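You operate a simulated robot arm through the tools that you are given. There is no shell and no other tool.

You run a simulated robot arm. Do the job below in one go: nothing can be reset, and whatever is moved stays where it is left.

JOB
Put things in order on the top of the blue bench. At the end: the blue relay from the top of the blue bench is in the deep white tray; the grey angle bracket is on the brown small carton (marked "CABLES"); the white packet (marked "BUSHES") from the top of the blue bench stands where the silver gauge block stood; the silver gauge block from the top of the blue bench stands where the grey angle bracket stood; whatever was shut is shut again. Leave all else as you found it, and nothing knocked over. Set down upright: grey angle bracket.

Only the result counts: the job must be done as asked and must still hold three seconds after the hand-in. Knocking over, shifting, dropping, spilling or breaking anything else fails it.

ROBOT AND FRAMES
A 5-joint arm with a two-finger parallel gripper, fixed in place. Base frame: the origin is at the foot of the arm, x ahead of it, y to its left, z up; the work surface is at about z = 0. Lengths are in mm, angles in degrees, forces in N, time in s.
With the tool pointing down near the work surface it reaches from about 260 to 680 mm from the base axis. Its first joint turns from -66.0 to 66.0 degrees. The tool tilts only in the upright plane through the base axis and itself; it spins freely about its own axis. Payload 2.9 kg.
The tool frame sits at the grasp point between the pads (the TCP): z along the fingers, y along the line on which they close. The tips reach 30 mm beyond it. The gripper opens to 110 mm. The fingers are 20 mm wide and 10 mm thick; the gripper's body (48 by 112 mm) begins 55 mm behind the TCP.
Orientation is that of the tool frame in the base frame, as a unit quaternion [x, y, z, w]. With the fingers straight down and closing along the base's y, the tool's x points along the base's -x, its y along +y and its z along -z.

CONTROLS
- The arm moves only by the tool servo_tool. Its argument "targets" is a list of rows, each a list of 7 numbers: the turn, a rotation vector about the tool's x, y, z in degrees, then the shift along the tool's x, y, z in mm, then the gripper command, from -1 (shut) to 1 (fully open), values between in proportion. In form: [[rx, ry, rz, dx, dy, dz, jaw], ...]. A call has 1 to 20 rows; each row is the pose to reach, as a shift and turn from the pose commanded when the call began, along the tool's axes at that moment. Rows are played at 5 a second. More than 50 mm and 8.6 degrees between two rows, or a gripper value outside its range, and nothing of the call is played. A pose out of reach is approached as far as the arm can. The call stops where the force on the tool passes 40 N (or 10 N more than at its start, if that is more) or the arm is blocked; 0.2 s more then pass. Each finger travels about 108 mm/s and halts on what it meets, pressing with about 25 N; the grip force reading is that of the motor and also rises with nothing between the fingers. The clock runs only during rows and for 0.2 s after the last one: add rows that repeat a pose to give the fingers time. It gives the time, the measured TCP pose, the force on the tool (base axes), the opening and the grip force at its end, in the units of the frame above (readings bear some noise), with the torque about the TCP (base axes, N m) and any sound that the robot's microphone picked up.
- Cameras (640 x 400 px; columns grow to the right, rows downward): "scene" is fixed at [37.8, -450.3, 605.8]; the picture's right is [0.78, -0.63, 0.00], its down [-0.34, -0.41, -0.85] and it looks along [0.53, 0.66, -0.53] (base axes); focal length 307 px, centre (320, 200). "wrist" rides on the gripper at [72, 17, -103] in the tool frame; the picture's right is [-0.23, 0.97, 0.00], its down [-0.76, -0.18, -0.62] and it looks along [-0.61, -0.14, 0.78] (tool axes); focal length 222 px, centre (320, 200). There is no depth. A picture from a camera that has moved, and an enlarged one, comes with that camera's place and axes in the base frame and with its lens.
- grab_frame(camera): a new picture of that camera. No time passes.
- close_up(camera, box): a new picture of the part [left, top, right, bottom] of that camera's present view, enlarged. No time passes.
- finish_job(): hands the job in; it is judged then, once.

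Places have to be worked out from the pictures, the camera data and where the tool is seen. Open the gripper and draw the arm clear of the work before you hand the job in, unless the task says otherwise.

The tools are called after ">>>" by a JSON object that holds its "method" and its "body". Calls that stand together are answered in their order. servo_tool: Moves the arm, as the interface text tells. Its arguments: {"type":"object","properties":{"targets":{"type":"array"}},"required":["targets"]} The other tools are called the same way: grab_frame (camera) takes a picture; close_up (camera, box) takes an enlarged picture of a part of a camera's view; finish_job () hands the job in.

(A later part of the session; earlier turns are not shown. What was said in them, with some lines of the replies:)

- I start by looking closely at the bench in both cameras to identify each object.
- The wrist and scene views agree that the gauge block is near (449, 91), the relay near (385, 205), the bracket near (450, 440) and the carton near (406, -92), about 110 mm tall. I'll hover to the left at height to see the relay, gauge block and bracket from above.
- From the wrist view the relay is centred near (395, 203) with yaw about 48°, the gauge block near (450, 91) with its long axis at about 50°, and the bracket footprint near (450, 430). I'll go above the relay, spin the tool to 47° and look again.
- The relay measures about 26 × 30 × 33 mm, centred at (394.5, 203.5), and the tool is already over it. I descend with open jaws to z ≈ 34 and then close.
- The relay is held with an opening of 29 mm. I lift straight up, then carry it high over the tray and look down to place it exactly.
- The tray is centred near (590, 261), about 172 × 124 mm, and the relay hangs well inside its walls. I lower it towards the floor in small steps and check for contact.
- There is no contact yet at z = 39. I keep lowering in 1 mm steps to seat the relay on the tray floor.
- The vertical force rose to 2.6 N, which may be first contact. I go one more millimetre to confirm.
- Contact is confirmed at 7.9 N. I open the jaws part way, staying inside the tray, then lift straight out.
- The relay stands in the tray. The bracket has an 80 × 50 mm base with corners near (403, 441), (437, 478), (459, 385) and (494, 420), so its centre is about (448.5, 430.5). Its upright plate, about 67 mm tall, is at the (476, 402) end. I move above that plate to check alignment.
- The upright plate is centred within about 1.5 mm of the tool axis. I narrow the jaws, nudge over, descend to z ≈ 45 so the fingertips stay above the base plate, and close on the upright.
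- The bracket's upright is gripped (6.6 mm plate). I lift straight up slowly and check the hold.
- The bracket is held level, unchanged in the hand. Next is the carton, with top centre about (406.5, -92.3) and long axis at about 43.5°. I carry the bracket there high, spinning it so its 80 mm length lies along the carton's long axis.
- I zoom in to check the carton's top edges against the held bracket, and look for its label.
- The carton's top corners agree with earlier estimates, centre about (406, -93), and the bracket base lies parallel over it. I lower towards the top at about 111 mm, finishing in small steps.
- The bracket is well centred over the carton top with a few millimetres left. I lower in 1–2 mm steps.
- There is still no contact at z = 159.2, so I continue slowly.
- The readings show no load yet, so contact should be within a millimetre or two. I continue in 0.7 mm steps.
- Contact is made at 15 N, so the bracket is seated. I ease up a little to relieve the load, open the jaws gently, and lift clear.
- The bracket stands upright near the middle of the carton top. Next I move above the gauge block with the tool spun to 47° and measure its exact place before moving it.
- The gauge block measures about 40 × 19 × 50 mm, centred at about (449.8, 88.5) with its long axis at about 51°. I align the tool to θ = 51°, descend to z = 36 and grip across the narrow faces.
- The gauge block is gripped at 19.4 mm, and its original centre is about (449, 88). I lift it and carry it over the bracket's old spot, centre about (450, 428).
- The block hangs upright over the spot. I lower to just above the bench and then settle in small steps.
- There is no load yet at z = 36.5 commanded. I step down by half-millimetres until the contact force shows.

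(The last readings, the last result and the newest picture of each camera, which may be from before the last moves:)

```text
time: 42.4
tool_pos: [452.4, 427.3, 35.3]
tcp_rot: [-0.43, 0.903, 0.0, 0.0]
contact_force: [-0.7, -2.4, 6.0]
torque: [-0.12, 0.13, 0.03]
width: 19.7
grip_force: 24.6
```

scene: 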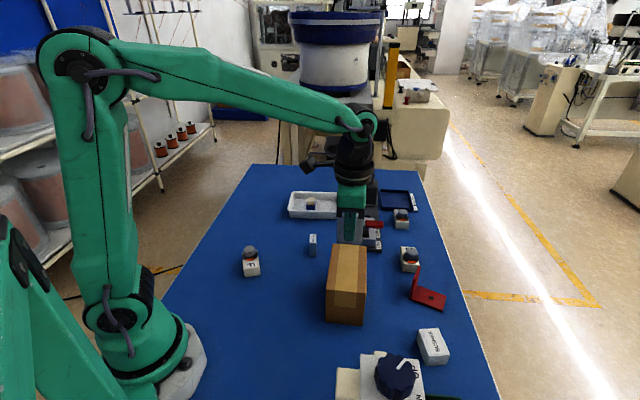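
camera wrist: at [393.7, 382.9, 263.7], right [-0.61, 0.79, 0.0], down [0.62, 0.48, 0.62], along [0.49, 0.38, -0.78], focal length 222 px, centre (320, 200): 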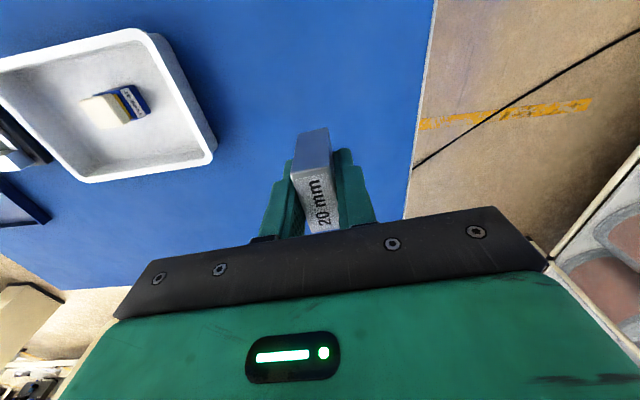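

Contact is at 6 N, so the block is on the bench. I release gently, lift, and check that it stands.

>>> {"method": "servo_tool", "body": {"targets": [[0, 0, 0, 0, 0, 0, -0.6], [0, 0, 0, 0, 0, 0, -0.4], [0, 0, 0, 0, 0, 0, -0.2], [0, 0, 0, 0, 0, 0, -0.1], [0, 0, 0, 0, 0, 0, -0.1], [0, 0, 0, 0, 0, -15, -0.1], [0, 0, 0, 0, 0, -45, -0.1], [0, 0, 0, 0, 0, -80, -0.1], [0, 0, 0, 0, 0, -115, 0.2], [0, 0, 0, 0, 0, -150, 0.6], [0, 0, 0, 0, 0, -164, 1], [0, 0, 0, 0, 0, -164, 1]]}}

>>> {"method": "grab_frame", "body": {"camera": "wrist"}}

>>> {"method": "close_up", "body": {"camera": "wrist", "box": [240, 50, 400, 170]}}

>>> {"method": "close_up", "body": {"camera": "scene", "box": [220, 150, 320, 220]}}

```text
time: 45.0
tool_pos: [452.7, 426.8, 198.5]
tcp_rot: [-0.431, 0.902, 0.0, 0.0]
contact_force: [-0.5, 0.2, 0.6]
torque: [0.01, 0.01, 0.0]
width: 109.8
grip_force: 0.0
```

```text
taken
camera wrist: at [393.8, 382.2, 302.8], right [-0.61, 0.79, 0.0], down [0.62, 0.48, 0.62], along [0.49, 0.38, -0.78], focal length 222 px, centre (320, 200)
```

wrist: 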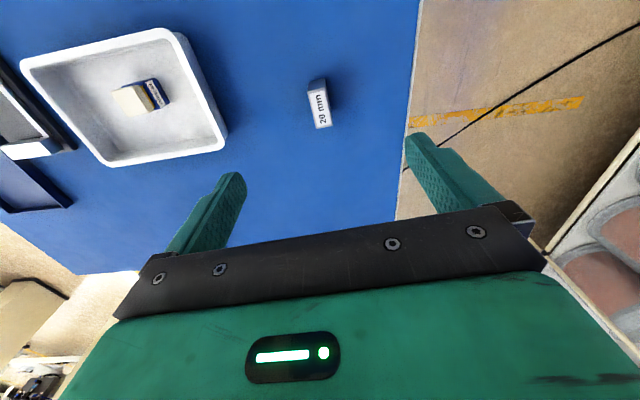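

```text
3.33 times, centred on (320, 110) of wrist
camera zoom: at [393.8, 382.2, 302.8], right [-0.61, 0.79, 0.0], down [0.62, 0.48, 0.62], along [0.49, 0.38, -0.78], focal length 740 px, centre (320, 500)
```

zoom: 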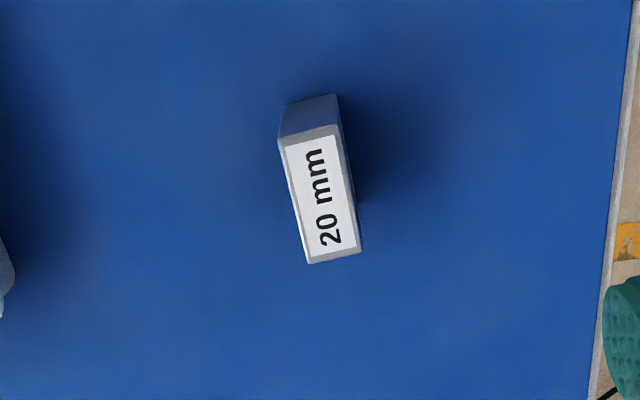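

```text
5.71 times, centred on (270, 185) of scene
camera zoom: at [37.8, -450.3, 605.8], right [0.78, -0.63, 0.0], down [-0.34, -0.41, -0.85], along [0.53, 0.66, -0.53], focal length 1755 px, centre (606, 286)
```

zoom: 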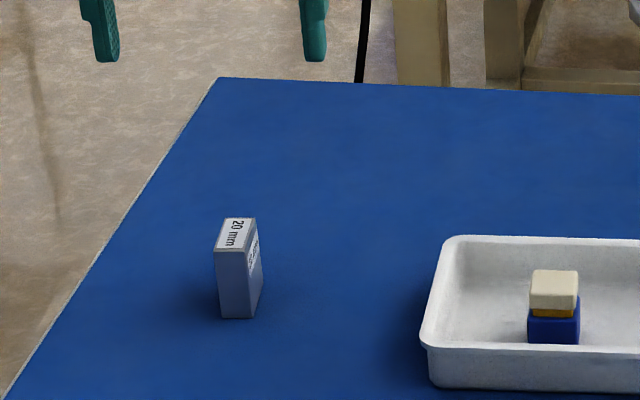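

The gauge block stands upright on the bracket's old spot. Next is the packet. The UP-knob press plate is about 143 mm high with a corner near (328, -332), so I fly high at z = 280 and arrive over the packet at θ = -38°, with the wrist camera kept away from the press.

>>> {"method": "servo_tool", "body": {"targets": [[0, 0, 4.45, 28.3, -23, -27, 1], [0, 0, 8.9, 56.5, -46, -54, 1], [0, 0, 13.35, 84.8, -68.9, -80.5, 1], [0, 0, 17.8, 113, -91.9, -80.5, 1], [0, 0, 22.25, 141.3, -114.9, -80.5, 1], [0, 0, 26.7, 169.5, -137.9, -80.5, 1], [0, 0, 31.15, 197.8, -160.8, -80.5, 1], [0, 0, 35.6, 226, -183.8, -80.5, 1], [0, 0, 40.05, 254.3, -206.8, -80.5, 1], [0, 0, 44.5, 282.6, -229.8, -80.5, 1], [0, 0, 48.95, 310.8, -252.7, -80.5, 1], [0, 0, 53.4, 339.1, -275.7, -80.5, 1], [0, 0, 57.85, 367.3, -298.7, -80.5, 1], [0, 0, 62.3, 395.6, -321.7, -80.5, 1], [0, 0, 66.75, 423.8, -344.6, -80.5, 1], [0, 0, 71.2, 452.1, -367.6, -80.5, 1], [0, 0, 75.65, 480.3, -390.6, -80.5, 1], [0, 0, 80.1, 508.6, -413.6, -80.5, 1], [0, 0, 84.55, 536.8, -436.5, -80.5, 1], [0, 0, 89, 565.1, -459.5, -80.5, 1]]}}

>>> {"method": "grab_frame", "body": {"camera": "wrist"}}

>>> {"method": "close_up", "body": {"camera": "wrist", "box": [220, 30, 420, 170]}}

>>> {"method": "grab_frame", "body": {"camera": "scene"}}

```text
time: 49.2
tool_pos: [454.6, -300.0, 279.5]
tcp_rot: [0.326, 0.945, -0.001, 0.0]
contact_force: [0.1, -0.2, 0.2]
torque: [-0.02, -0.01, -0.01]
width: 109.9
grip_force: 0.0
```

```text
taken
camera wrist: at [407.2, -241.5, 383.3], right [0.78, 0.63, 0.0], down [0.49, -0.61, 0.62], along [0.39, -0.49, -0.78], focal length 222 px, centre (320, 200)
```

wrist: 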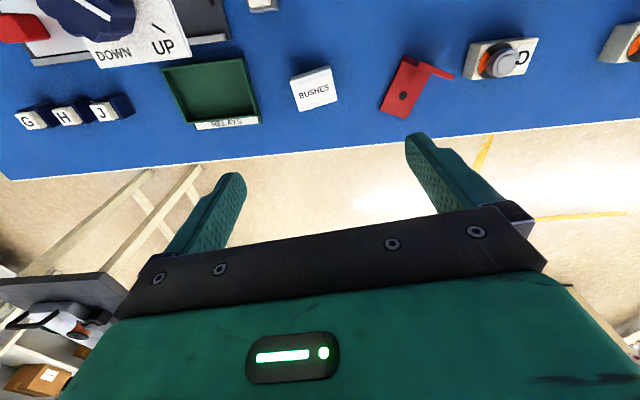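

```text
2.86 times, centred on (320, 100) of wrist
camera zoom: at [407.2, -241.5, 383.3], right [0.78, 0.63, 0.0], down [0.49, -0.61, 0.62], along [0.39, -0.49, -0.78], focal length 635 px, centre (320, 486)
```

zoom: 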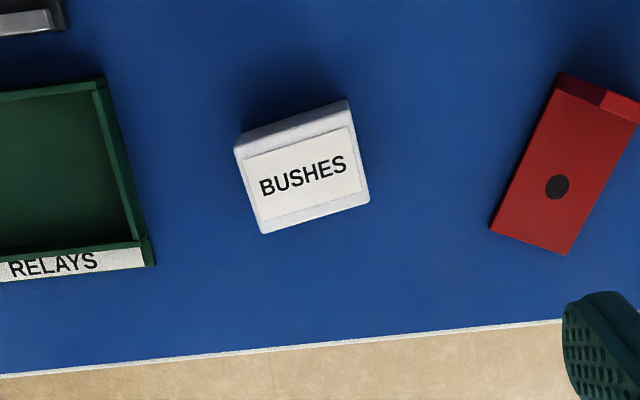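

```text
taken
```

scene: 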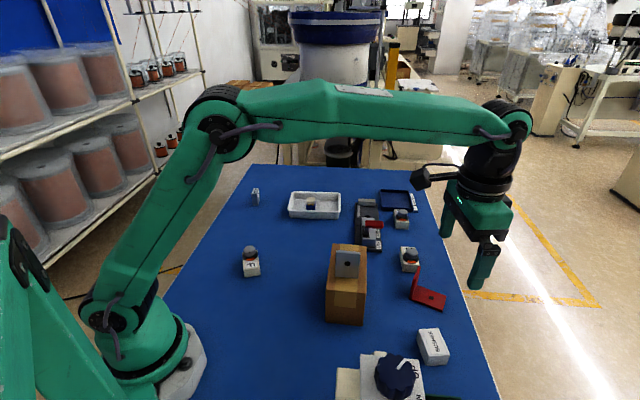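

There is a small brown labelled carton on a stand at the lower left of the wrist view. I must check which carton is the one marked "CABLES", so I zoom in there.

>>> {"method": "close_up", "body": {"camera": "wrist", "box": [0, 260, 130, 400]}}

>>> {"method": "close_up", "body": {"camera": "scene", "box": [300, 230, 400, 340]}}

```text
2.86 times, centred on (65, 330) of wrist
camera zoom: at [407.2, -241.5, 383.3], right [0.78, 0.63, 0.0], down [0.49, -0.61, 0.62], along [0.39, -0.49, -0.78], focal length 635 px, centre (1049, -171)
```

zoom: 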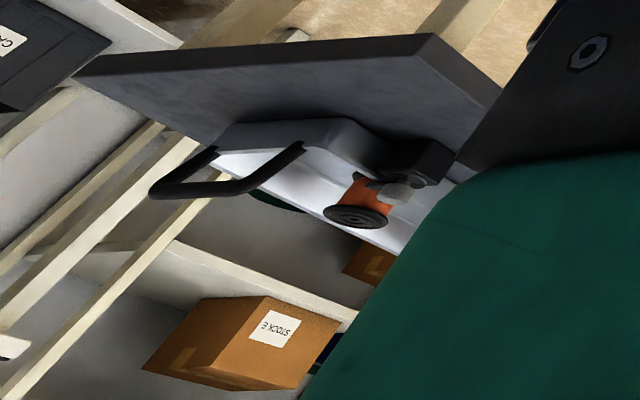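

```text
3.64 times, centred on (350, 285) of scene
camera zoom: at [37.8, -450.3, 605.8], right [0.78, -0.63, 0.0], down [-0.34, -0.41, -0.85], along [0.53, 0.66, -0.53], focal length 1117 px, centre (211, -109)
```

zoom: 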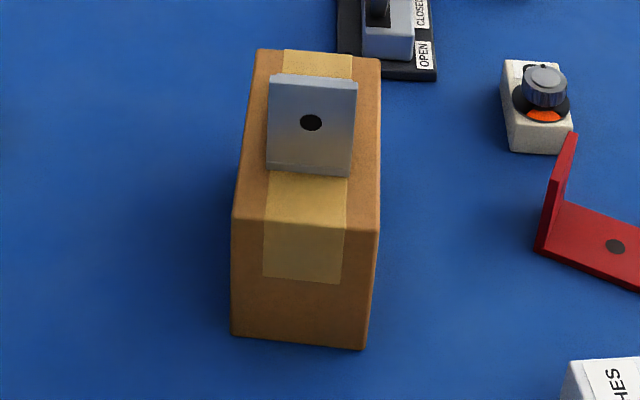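

The shelf carton is off the bench and reads "STOCK E", so it is not the target. I'd like to see the hidden far face of the bench carton, so I spin the tool in place at this safe height until the wrist camera looks back at it.

>>> {"method": "servo_tool", "body": {"targets": [[0, 0, 8.5, 0, 0, 0, 1], [0, 0, 17, 0, 0, 0, 1], [0, 0, 25.5, 0, 0, 0, 1], [0, 0, 34, 0, 0, 0, 1], [0, 0, 42.5, 0, 0, 0, 1], [0, 0, 51, 0, 0, 0, 1], [0, 0, 59.5, 0, 0, 0, 1], [0, 0, 68, 0, 0, 0, 1], [0, 0, 76.5, 0, 0, 0, 1], [0, 0, 85, 0, 0, 0, 1], [0, 0, 93.5, 0, 0, 0, 1], [0, 0, 102, 0, 0, 0, 1], [0, 0, 110.5, 0, 0, 0, 1], [0, 0, 119, 0, 0, 0, 1], [0, 0, 127.5, 0, 0, 0, 1], [0, 0, 136, 0, 0, 0, 1], [0, 0, 144.5, 0, 0, 0, 1], [0, 0, 153, 0, 0, 0, 1], [0, 0, 161.5, 0, 0, 0, 1], [0, 0, 170, 0, 0, 0, 1]]}}

>>> {"method": "grab_frame", "body": {"camera": "wrist"}}

```text
time: 53.4
tool_pos: [446.5, -312.7, 280.2]
tcp_rot: [0.971, -0.238, 0.0, 0.0]
contact_force: [0.0, -0.9, 0.4]
torque: [0.0, 0.0, 0.0]
width: 110.0
grip_force: 0.0
out of reach, approached as far as the arm can: row 20
```

```text
taken
camera wrist: at [501.5, -359.6, 384.4], right [-0.65, -0.76, 0.0], down [-0.59, 0.51, 0.62], along [-0.47, 0.41, -0.78], focal length 222 px, centre (320, 200)
```

wrist: 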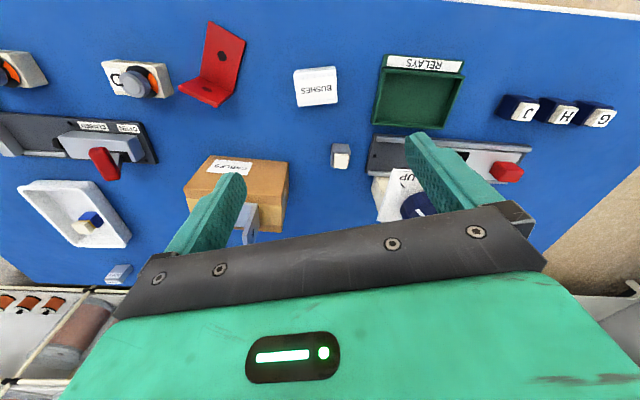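

The spin joint reached its limit here, so I'll go back the other way for the grasp. The carton's far face now shows a label, and I zoom in to read it.

>>> {"method": "close_up", "body": {"camera": "wrist", "box": [170, 140, 300, 220]}}

>>> {"method": "close_up", "body": {"camera": "wrist", "box": [260, 40, 380, 120]}}

```text
4.92 times, centred on (235, 180) of wrist
camera zoom: at [501.5, -359.6, 384.4], right [-0.65, -0.76, 0.0], down [-0.59, 0.51, 0.62], along [-0.47, 0.41, -0.78], focal length 1094 px, centre (738, 298)
```

zoom: 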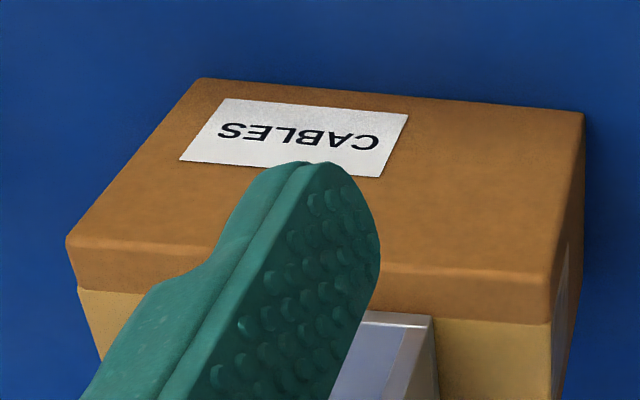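

```text
5.00 times, centred on (320, 80) of wrist
camera zoom: at [501.5, -359.6, 384.4], right [-0.65, -0.76, 0.0], down [-0.59, 0.51, 0.62], along [-0.47, 0.41, -0.78], focal length 1111 px, centre (320, 800)
```

zoom: 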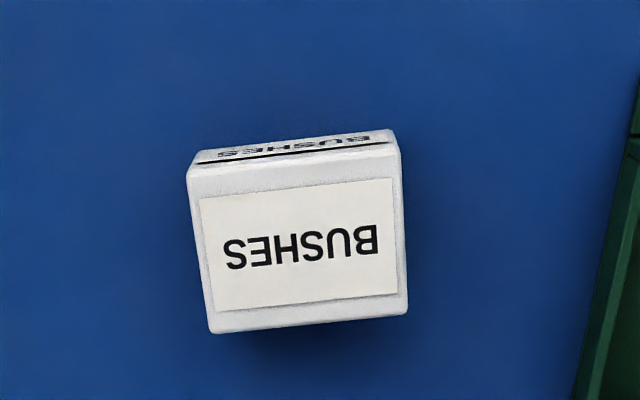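

The label reads "CABLES", so the bracket is on the right carton. Comparing the two opposite views puts the packet at about 57 × 40 × 38 mm, centred near (449, -308) with its long axis at about 55°. I spin back to θ ≈ -36°.

>>> {"method": "servo_tool", "body": {"targets": [[0, 0, -8.5, 0, 0, 0, 1], [0, 0, -17, 0, 0, 0, 1], [0, 0, -25.5, 0, 0, 0, 1], [0, 0, -34, 0, 0, 0, 1], [0, 0, -42.5, 0, 0, 0, 1], [0, 0, -51, 0, 0, 0, 1], [0, 0, -59.5, 0, 0, 0, 1], [0, 0, -68, 0, 0, 0, 1], [0, 0, -76.5, 0, 0, 0, 1], [0, 0, -85, 0, 0, 0, 1], [0, 0, -93.5, 0, 0, 0, 1], [0, 0, -102, 0, 0, 0, 1], [0, 0, -110.5, 0, 0, 0, 1], [0, 0, -119, 0, 0, 0, 1], [0, 0, -127.5, 0, 0, 0, 1], [0, 0, -136, 0, 0, 0, 1], [0, 0, -144.5, 0, 0, 0, 1], [0, 0, -153, 0, 0, 0, 1], [0, 0, -161.5, 0, 0, 0, 1], [0, 0, -170, 0, 0, 0, 1]]}}

```text
time: 57.6
tool_pos: [444.5, -312.3, 279.7]
tcp_rot: [0.324, 0.946, 0.0, 0.0]
contact_force: [0.4, 0.0, 0.0]
torque: [0.03, 0.0, -0.02]
width: 110.1
grip_force: 0.0
```

The tool is now near (445.5, -312.5) at θ ≈ -37.7°. I descend to z = 150 over the packet and take a close look.

>>> {"method": "servo_tool", "body": {"targets": [[0, 0, -1, 0, 3, 30, 0.9], [0, 0, -2.3, 0, 5.7, 65, 0.8], [0, 0, -2.3, 0, 5.7, 100, 0.65], [0, 0, -2.3, 0, 5.7, 130, 0.65], [0, 0, -2.3, 0, 5.7, 130, 0.65]]}}

>>> {"method": "grab_frame", "body": {"camera": "wrist"}}

>>> {"method": "close_up", "body": {"camera": "wrist", "box": [220, 30, 420, 170]}}

>>> {"method": "grab_frame", "body": {"camera": "scene"}}

```text
time: 58.8
tool_pos: [447.8, -308.8, 151.4]
tcp_rot: [0.307, 0.952, 0.0, 0.0]
contact_force: [-0.5, 0.5, 0.3]
torque: [0.02, 0.01, 0.02]
width: 90.8
grip_force: 0.0
```

```text
taken
camera wrist: at [398.9, -252.5, 254.9], right [0.75, 0.66, 0.0], down [0.51, -0.59, 0.62], along [0.41, -0.47, -0.78], focal length 222 px, centre (320, 200)
```

wrist: 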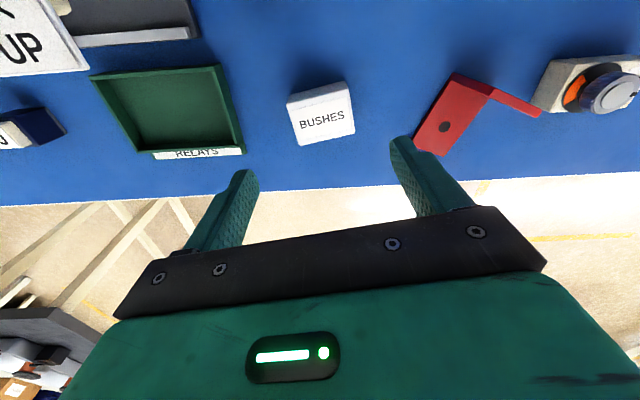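

```text
2.86 times, centred on (320, 100) of wrist
camera zoom: at [398.9, -252.5, 254.9], right [0.75, 0.66, 0.0], down [0.51, -0.59, 0.62], along [0.41, -0.47, -0.78], focal length 635 px, centre (320, 486)
```

zoom: 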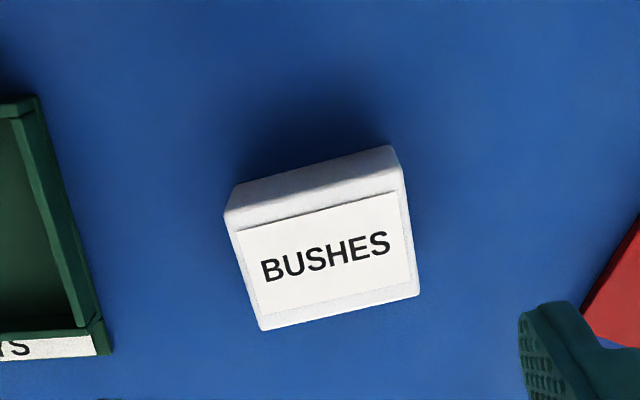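

```text
taken
```

scene: 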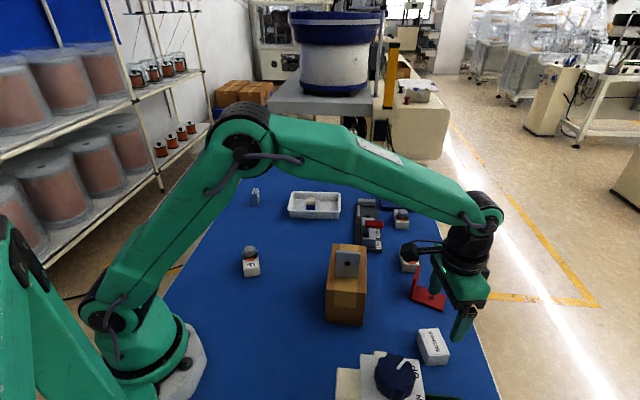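

The packet is 60 × 42 × 35 mm, centred at about (450.5, -307), and the tool is within 2 mm of it. I align to θ = -34.8°, descend to z = 34 with the jaws at about 90 mm, and close on its ends.

>>> {"method": "servo_tool", "body": {"targets": [[0, 0, -0.6, -0.8, 2.2, 25, 0.65], [0, 0, -0.6, -0.8, 2.2, 55, 0.65], [0, 0, -0.6, -0.8, 2.2, 80, 0.65], [0, 0, -0.6, -0.8, 2.2, 100, 0.65], [0, 0, -0.6, -0.8, 2.2, 110, 0.65], [0, 0, -0.6, -0.8, 2.2, 116, 0.65], [0, 0, -0.6, -0.8, 2.2, 116, 0.65]]}}

>>> {"method": "grab_frame", "body": {"camera": "wrist"}}

>>> {"method": "close_up", "body": {"camera": "scene", "box": [330, 230, 510, 400]}}

```text
time: 60.4
tool_pos: [449.8, -306.3, 34.5]
tcp_rot: [0.302, 0.953, 0.0, -0.001]
contact_force: [-0.2, 0.2, 0.6]
torque: [-0.01, 0.04, 0.01]
width: 90.8
grip_force: 0.0
```

```text
taken
camera wrist: at [400.9, -250.1, 138.2], right [0.75, 0.67, 0.0], down [0.52, -0.58, 0.62], along [0.41, -0.46, -0.78], focal length 222 px, centre (320, 200)
```

wrist: 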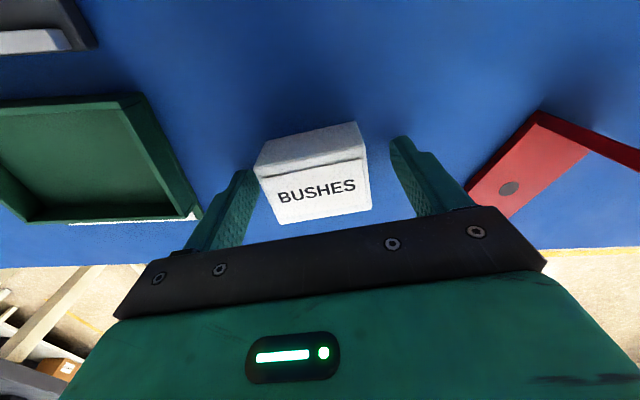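

```text
2.35 times, centred on (420, 315) of scene
camera zoom: at [37.8, -450.3, 605.8], right [0.78, -0.63, 0.0], down [-0.34, -0.41, -0.85], along [0.53, 0.66, -0.53], focal length 723 px, centre (85, -71)
```

zoom: 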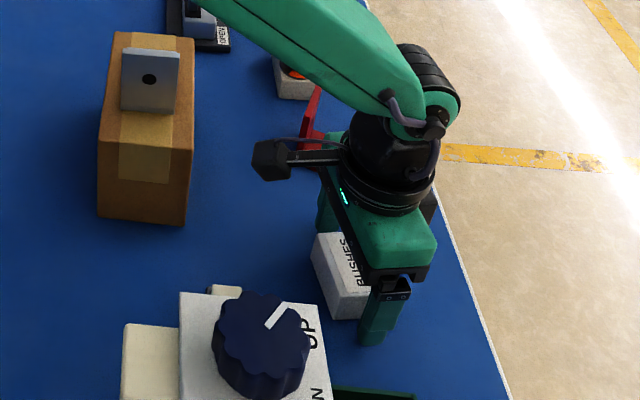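

In the tool frame the packet sits about 1.8 mm toward -y and 2.4 mm toward -x of the grasp point, with clearance on both sides. I shift by that small amount and close the jaws.

>>> {"method": "servo_tool", "body": {"targets": [[0, 0, 0, -2.4, -1.8, 0, 0.65], [0, 0, 0, -2.4, -1.8, 0, 0.4], [0, 0, 0, -2.4, -1.8, 0, 0.2], [0, 0, 0, -2.4, -1.8, 0, 0], [0, 0, 0, -2.4, -1.8, 0, -1], [0, 0, 0, -2.4, -1.8, 0, -1], [0, 0, 0, -2.4, -1.8, 0, -1]]}}

>>> {"method": "grab_frame", "body": {"camera": "wrist"}}

```text
time: 62.0
tool_pos: [451.2, -309.8, 34.4]
tcp_rot: [0.302, 0.953, 0.0, 0.0]
contact_force: [0.3, -0.6, -0.6]
torque: [-0.01, -0.01, -0.01]
width: 59.7
grip_force: 25.6
```

```text
taken
camera wrist: at [402.1, -253.0, 138.3], right [0.75, 0.67, 0.0], down [0.52, -0.58, 0.62], along [0.42, -0.46, -0.78], focal length 222 px, centre (320, 200)
```

wrist: 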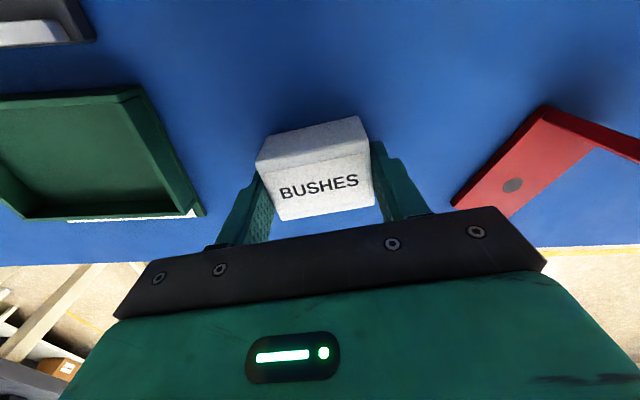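

The packet is held squarely at 59.7 mm opening. I lift straight up to z = 280, clear of the press and carton, then carry it over the gauge block's old spot at about (449, 88).

>>> {"method": "servo_tool", "body": {"targets": [[0, 0, 0, 0, 0, -8, -1], [0, 0, 0, 0, 0, -30, -1], [0, 0, 0, 0, 0, -70, -1], [0, 0, 0, 0, 0, -115, -1], [0, 0, 0, 0, 0, -160, -1], [0, 0, 0, 0, 0, -205, -1], [0, 0, 0, 0, 0, -246, -1], [0, 0, 0, 19.2, 27, -246, -1], [0, 0, 0, 38.4, 54, -246, -1], [0, 0, 0, 57.6, 81, -246, -1], [0, 0, 0, 76.9, 108.1, -246, -1], [0, 0, 0, 96.1, 135.1, -246, -1], [0, 0, 0, 115.3, 162.1, -246, -1], [0, 0, 0, 134.5, 189.1, -246, -1], [0, 0, 0, 153.7, 216.1, -246, -1], [0, 0, 0, 172.9, 243.1, -246, -1], [0, 0, 0, 192.2, 270.2, -246, -1], [0, 0, 0, 211.4, 297.2, -246, -1], [0, 0, 0, 230.6, 324.2, -246, -1], [0, 0, 0, 230.6, 324.2, -246, -1]]}}

>>> {"method": "grab_frame", "body": {"camera": "wrist"}}

>>> {"method": "grab_frame", "body": {"camera": "scene"}}

```text
time: 66.2
tool_pos: [448.8, 88.8, 279.3]
tcp_rot: [0.302, 0.953, 0.0, 0.0]
contact_force: [0.0, -0.8, -1.5]
torque: [-0.02, -0.03, 0.0]
width: 59.8
grip_force: 24.8
```

```text
taken
camera wrist: at [397.9, 144.1, 383.0], right [0.75, 0.67, 0.0], down [0.52, -0.58, 0.62], along [0.41, -0.46, -0.78], focal length 222 px, centre (320, 200)
```

wrist: 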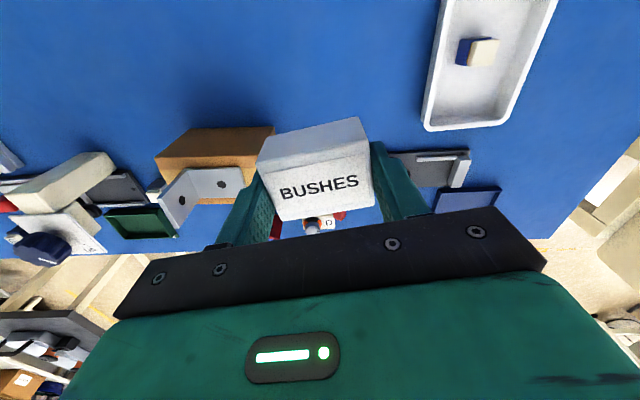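

```text
taken
```

scene: 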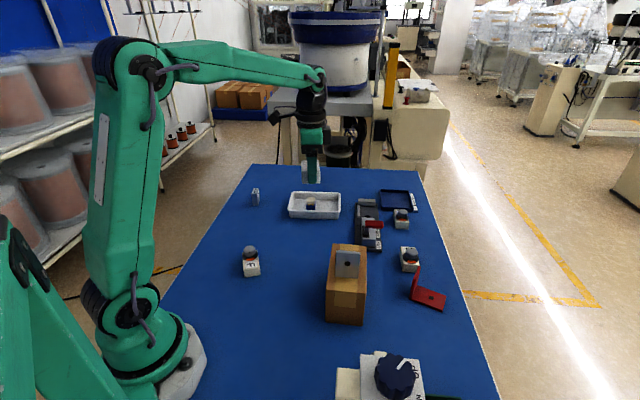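

Everything else is undisturbed and the packet hangs level over the spot. I lower it to just above the bench.

>>> {"method": "servo_tool", "body": {"targets": [[0, 0, 0, 0, 0, 35, -1], [0, 0, 0, 0, 0, 75, -1], [0, 0, 0, 0, 0, 115, -1], [0, 0, 0, 0, 0, 155, -1], [0, 0, 0, 0, 0, 190, -1], [0, 0, 0, 0, 0, 215, -1], [0, 0, 0, 0, 0, 230, -1], [0, 0, 0, 0, 0, 240, -1], [0, 0, 0, 0, 0, 244, -1], [0, 0, 0, 0, 0, 245.5, -1], [0, 0, 0, 0, 0, 245.5, -1]]}}

>>> {"method": "close_up", "body": {"camera": "scene", "box": [270, 200, 370, 280]}}

```text
time: 68.6
tool_pos: [449.6, 89.6, 34.1]
tcp_rot: [0.301, 0.954, 0.0, 0.0]
contact_force: [0.5, 0.1, -1.8]
torque: [0.0, 0.01, 0.0]
width: 59.8
grip_force: 25.0
```

```text
5.00 times, centred on (320, 240) of scene
camera zoom: at [37.8, -450.3, 605.8], right [0.78, -0.63, 0.0], down [-0.34, -0.41, -0.85], along [0.53, 0.66, -0.53], focal length 1536 px, centre (320, 0)
```

zoom: 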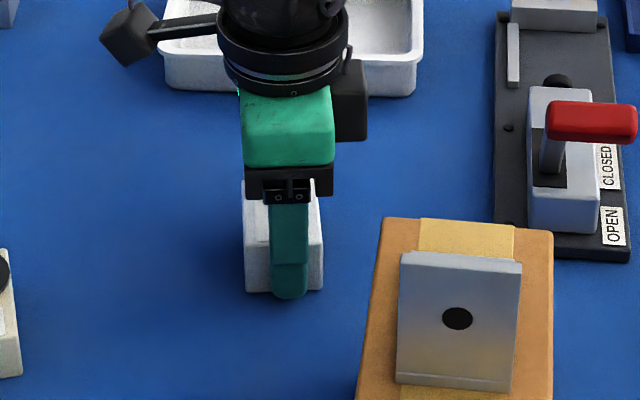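

The packet is just above the surface with no load yet. I step down in half-millimetres until contact.

>>> {"method": "servo_tool", "body": {"targets": [[0, 0, 0, 0, 0, 0.5, -1], [0, 0, 0, 0, 0, 1.0, -1], [0, 0, 0, 0, 0, 1.0, -1]]}}

```text
time: 69.4
tool_pos: [449.7, 90.0, 34.4]
tcp_rot: [0.302, 0.953, 0.0, -0.001]
contact_force: [-6.5, -2.5, 14.9]
torque: [-0.08, 0.29, 0.04]
width: 59.9
grip_force: 25.3
```

Contact is at about 15 N, so the packet is on the bench. I ease off, open the jaws gently, and lift away.

>>> {"method": "servo_tool", "body": {"targets": [[0, 0, 0, 0, 0, -0.5, -1], [0, 0, 0, 0, 0, -0.5, 0.15], [0, 0, 0, 0, 0, -0.5, 0.25], [0, 0, 0, 0, 0, -0.5, 0.4], [0, 0, 0, 0, 0, -0.5, 0.45], [0, 0, 0, 0, 0, -0.5, 0.45], [0, 0, 0, 0, 0, -12, 0.45], [0, 0, 0, 0, 0, -40, 0.45], [0, 0, 0, 0, 0, -80, 0.45], [0, 0, 0, 0, 0, -120, 0.45], [0, 0, 0, 0, 0, -160, 0.6], [0, 0, 0, 0, 0, -200, 0.8], [0, 0, 0, 0, 0, -240, 1], [0, 0, 0, 0, 0, -240, 1]]}}

>>> {"method": "grab_frame", "body": {"camera": "wrist"}}

>>> {"method": "close_up", "body": {"camera": "wrist", "box": [220, 30, 420, 170]}}

>>> {"method": "close_up", "body": {"camera": "scene", "box": [230, 170, 350, 290]}}

```text
time: 72.4
tool_pos: [450.0, 88.3, 270.1]
tcp_rot: [0.302, 0.953, 0.0, 0.0]
contact_force: [-0.1, 0.8, 0.2]
torque: [0.05, -0.05, 0.03]
width: 110.0
grip_force: 0.0
```

```text
taken
camera wrist: at [398.9, 143.8, 375.3], right [0.75, 0.67, 0.0], down [0.52, -0.58, 0.62], along [0.41, -0.46, -0.78], focal length 222 px, centre (320, 200)
```

wrist: 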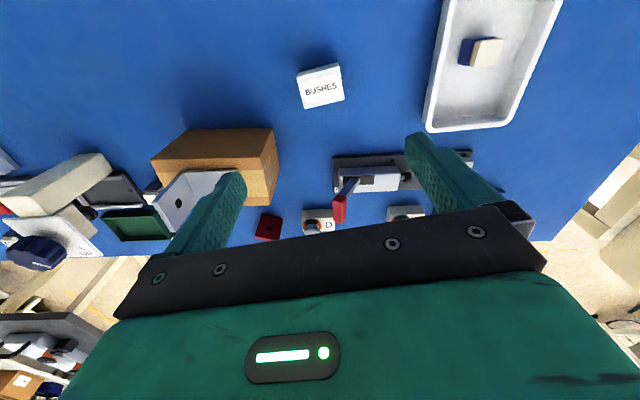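

```text
2.86 times, centred on (320, 100) of wrist
camera zoom: at [398.9, 143.8, 375.3], right [0.75, 0.67, 0.0], down [0.52, -0.58, 0.62], along [0.41, -0.46, -0.78], focal length 635 px, centre (320, 486)
```

zoom: 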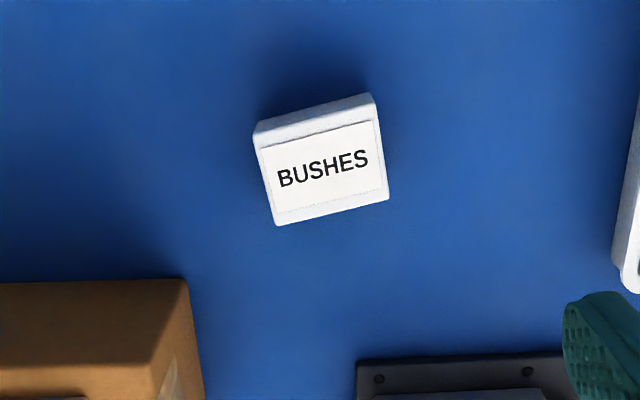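

```text
3.33 times, centred on (290, 230) of scene
camera zoom: at [37.8, -450.3, 605.8], right [0.78, -0.63, 0.0], down [-0.34, -0.41, -0.85], along [0.53, 0.66, -0.53], focal length 1024 px, centre (420, 100)
```

zoom: 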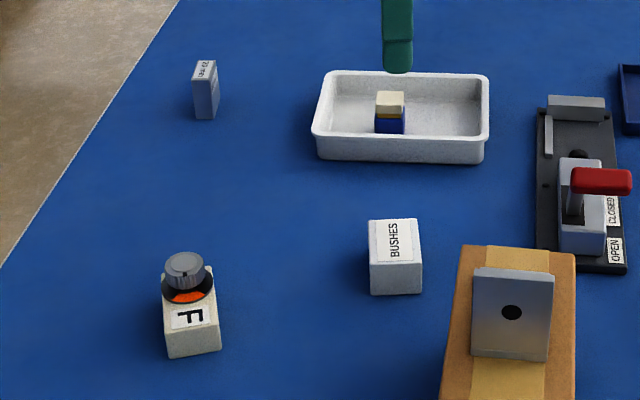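

The packet stands where the gauge block stood, the gauge block on the bracket's old spot, the relay in the tray, and the bracket on the carton. I retreat high to roughly the starting pose with the jaws open and do a final check.

>>> {"method": "servo_tool", "body": {"targets": [[0, 0, 0, 0, 0, -40, 1], [0, 0, 0, 0, 0, -80, 1], [0, 0, 0, -3, -35, -99, 1], [0, 0, 0, -6, -70, -99, 1], [0, 0, 0, -10.6, -111, -99, 1], [0, 0, 0, -10.6, -111, -99, 1]]}}

>>> {"method": "grab_frame", "body": {"camera": "scene"}}

>>> {"method": "close_up", "body": {"camera": "scene", "box": [300, 180, 500, 400]}}

>>> {"method": "grab_frame", "body": {"camera": "wrist"}}

```text
time: 73.8
tool_pos: [391.3, -8.2, 373.5]
tcp_rot: [0.301, 0.954, -0.001, -0.001]
contact_force: [1.0, 0.0, -0.2]
torque: [0.03, 0.01, 0.0]
width: 109.9
grip_force: 0.0
```

```text
taken
```

scene: 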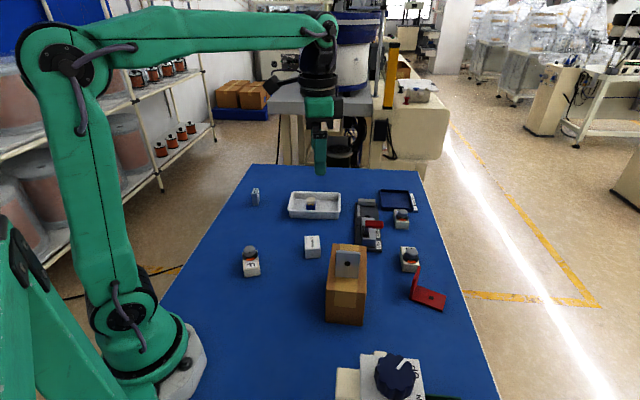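

```text
1.82 times, centred on (400, 290) of scene
camera zoom: at [37.8, -450.3, 605.8], right [0.78, -0.63, 0.0], down [-0.34, -0.41, -0.85], along [0.53, 0.66, -0.53], focal length 558 px, centre (174, 36)
```

zoom: 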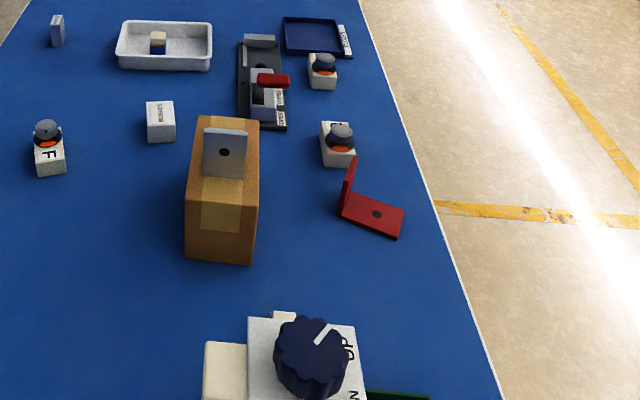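

```text
taken
camera wrist: at [341.3, 47.6, 477.3], right [0.75, 0.67, 0.0], down [0.52, -0.58, 0.62], along [0.42, -0.46, -0.78], focal length 222 px, centre (320, 200)
```

wrist: 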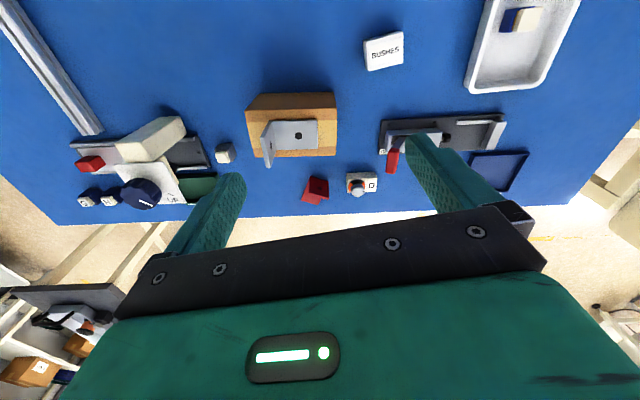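

All four placements hold in the final views: relay in the tray, bracket upright on the CABLES carton, gauge block on the bracket's spot, and packet on the gauge's spot. Nothing else has moved, nothing was opened, and the arm is clear with open jaws, so I hand the job in.

>>> {"method": "finish_job", "body": {}}

```text
The job is handed in.
```

The job is done and handed in. In the final camera views all four items were in place, and nothing else on the bench looked moved or knocked over.

- **Blue relay:** it stands in the deep white tray.
- **Grey angle bracket:** it stands upright near the middle of the top of the brown carton. I read the "CABLES" label on the carton's far side to confirm it was the right one.
- **Silver gauge block:** it stands on the bracket's old spot, lined up with the centre of the bracket's base to within a few millimetres.
- **White "BUSHES" packet:** it stands where the gauge block stood, label up, also to within a few millimetres. It sits at its own angle rather than the gauge block's.

I opened nothing, so there was nothing to shut again. The gripper is open and the arm is raised clear of the work.
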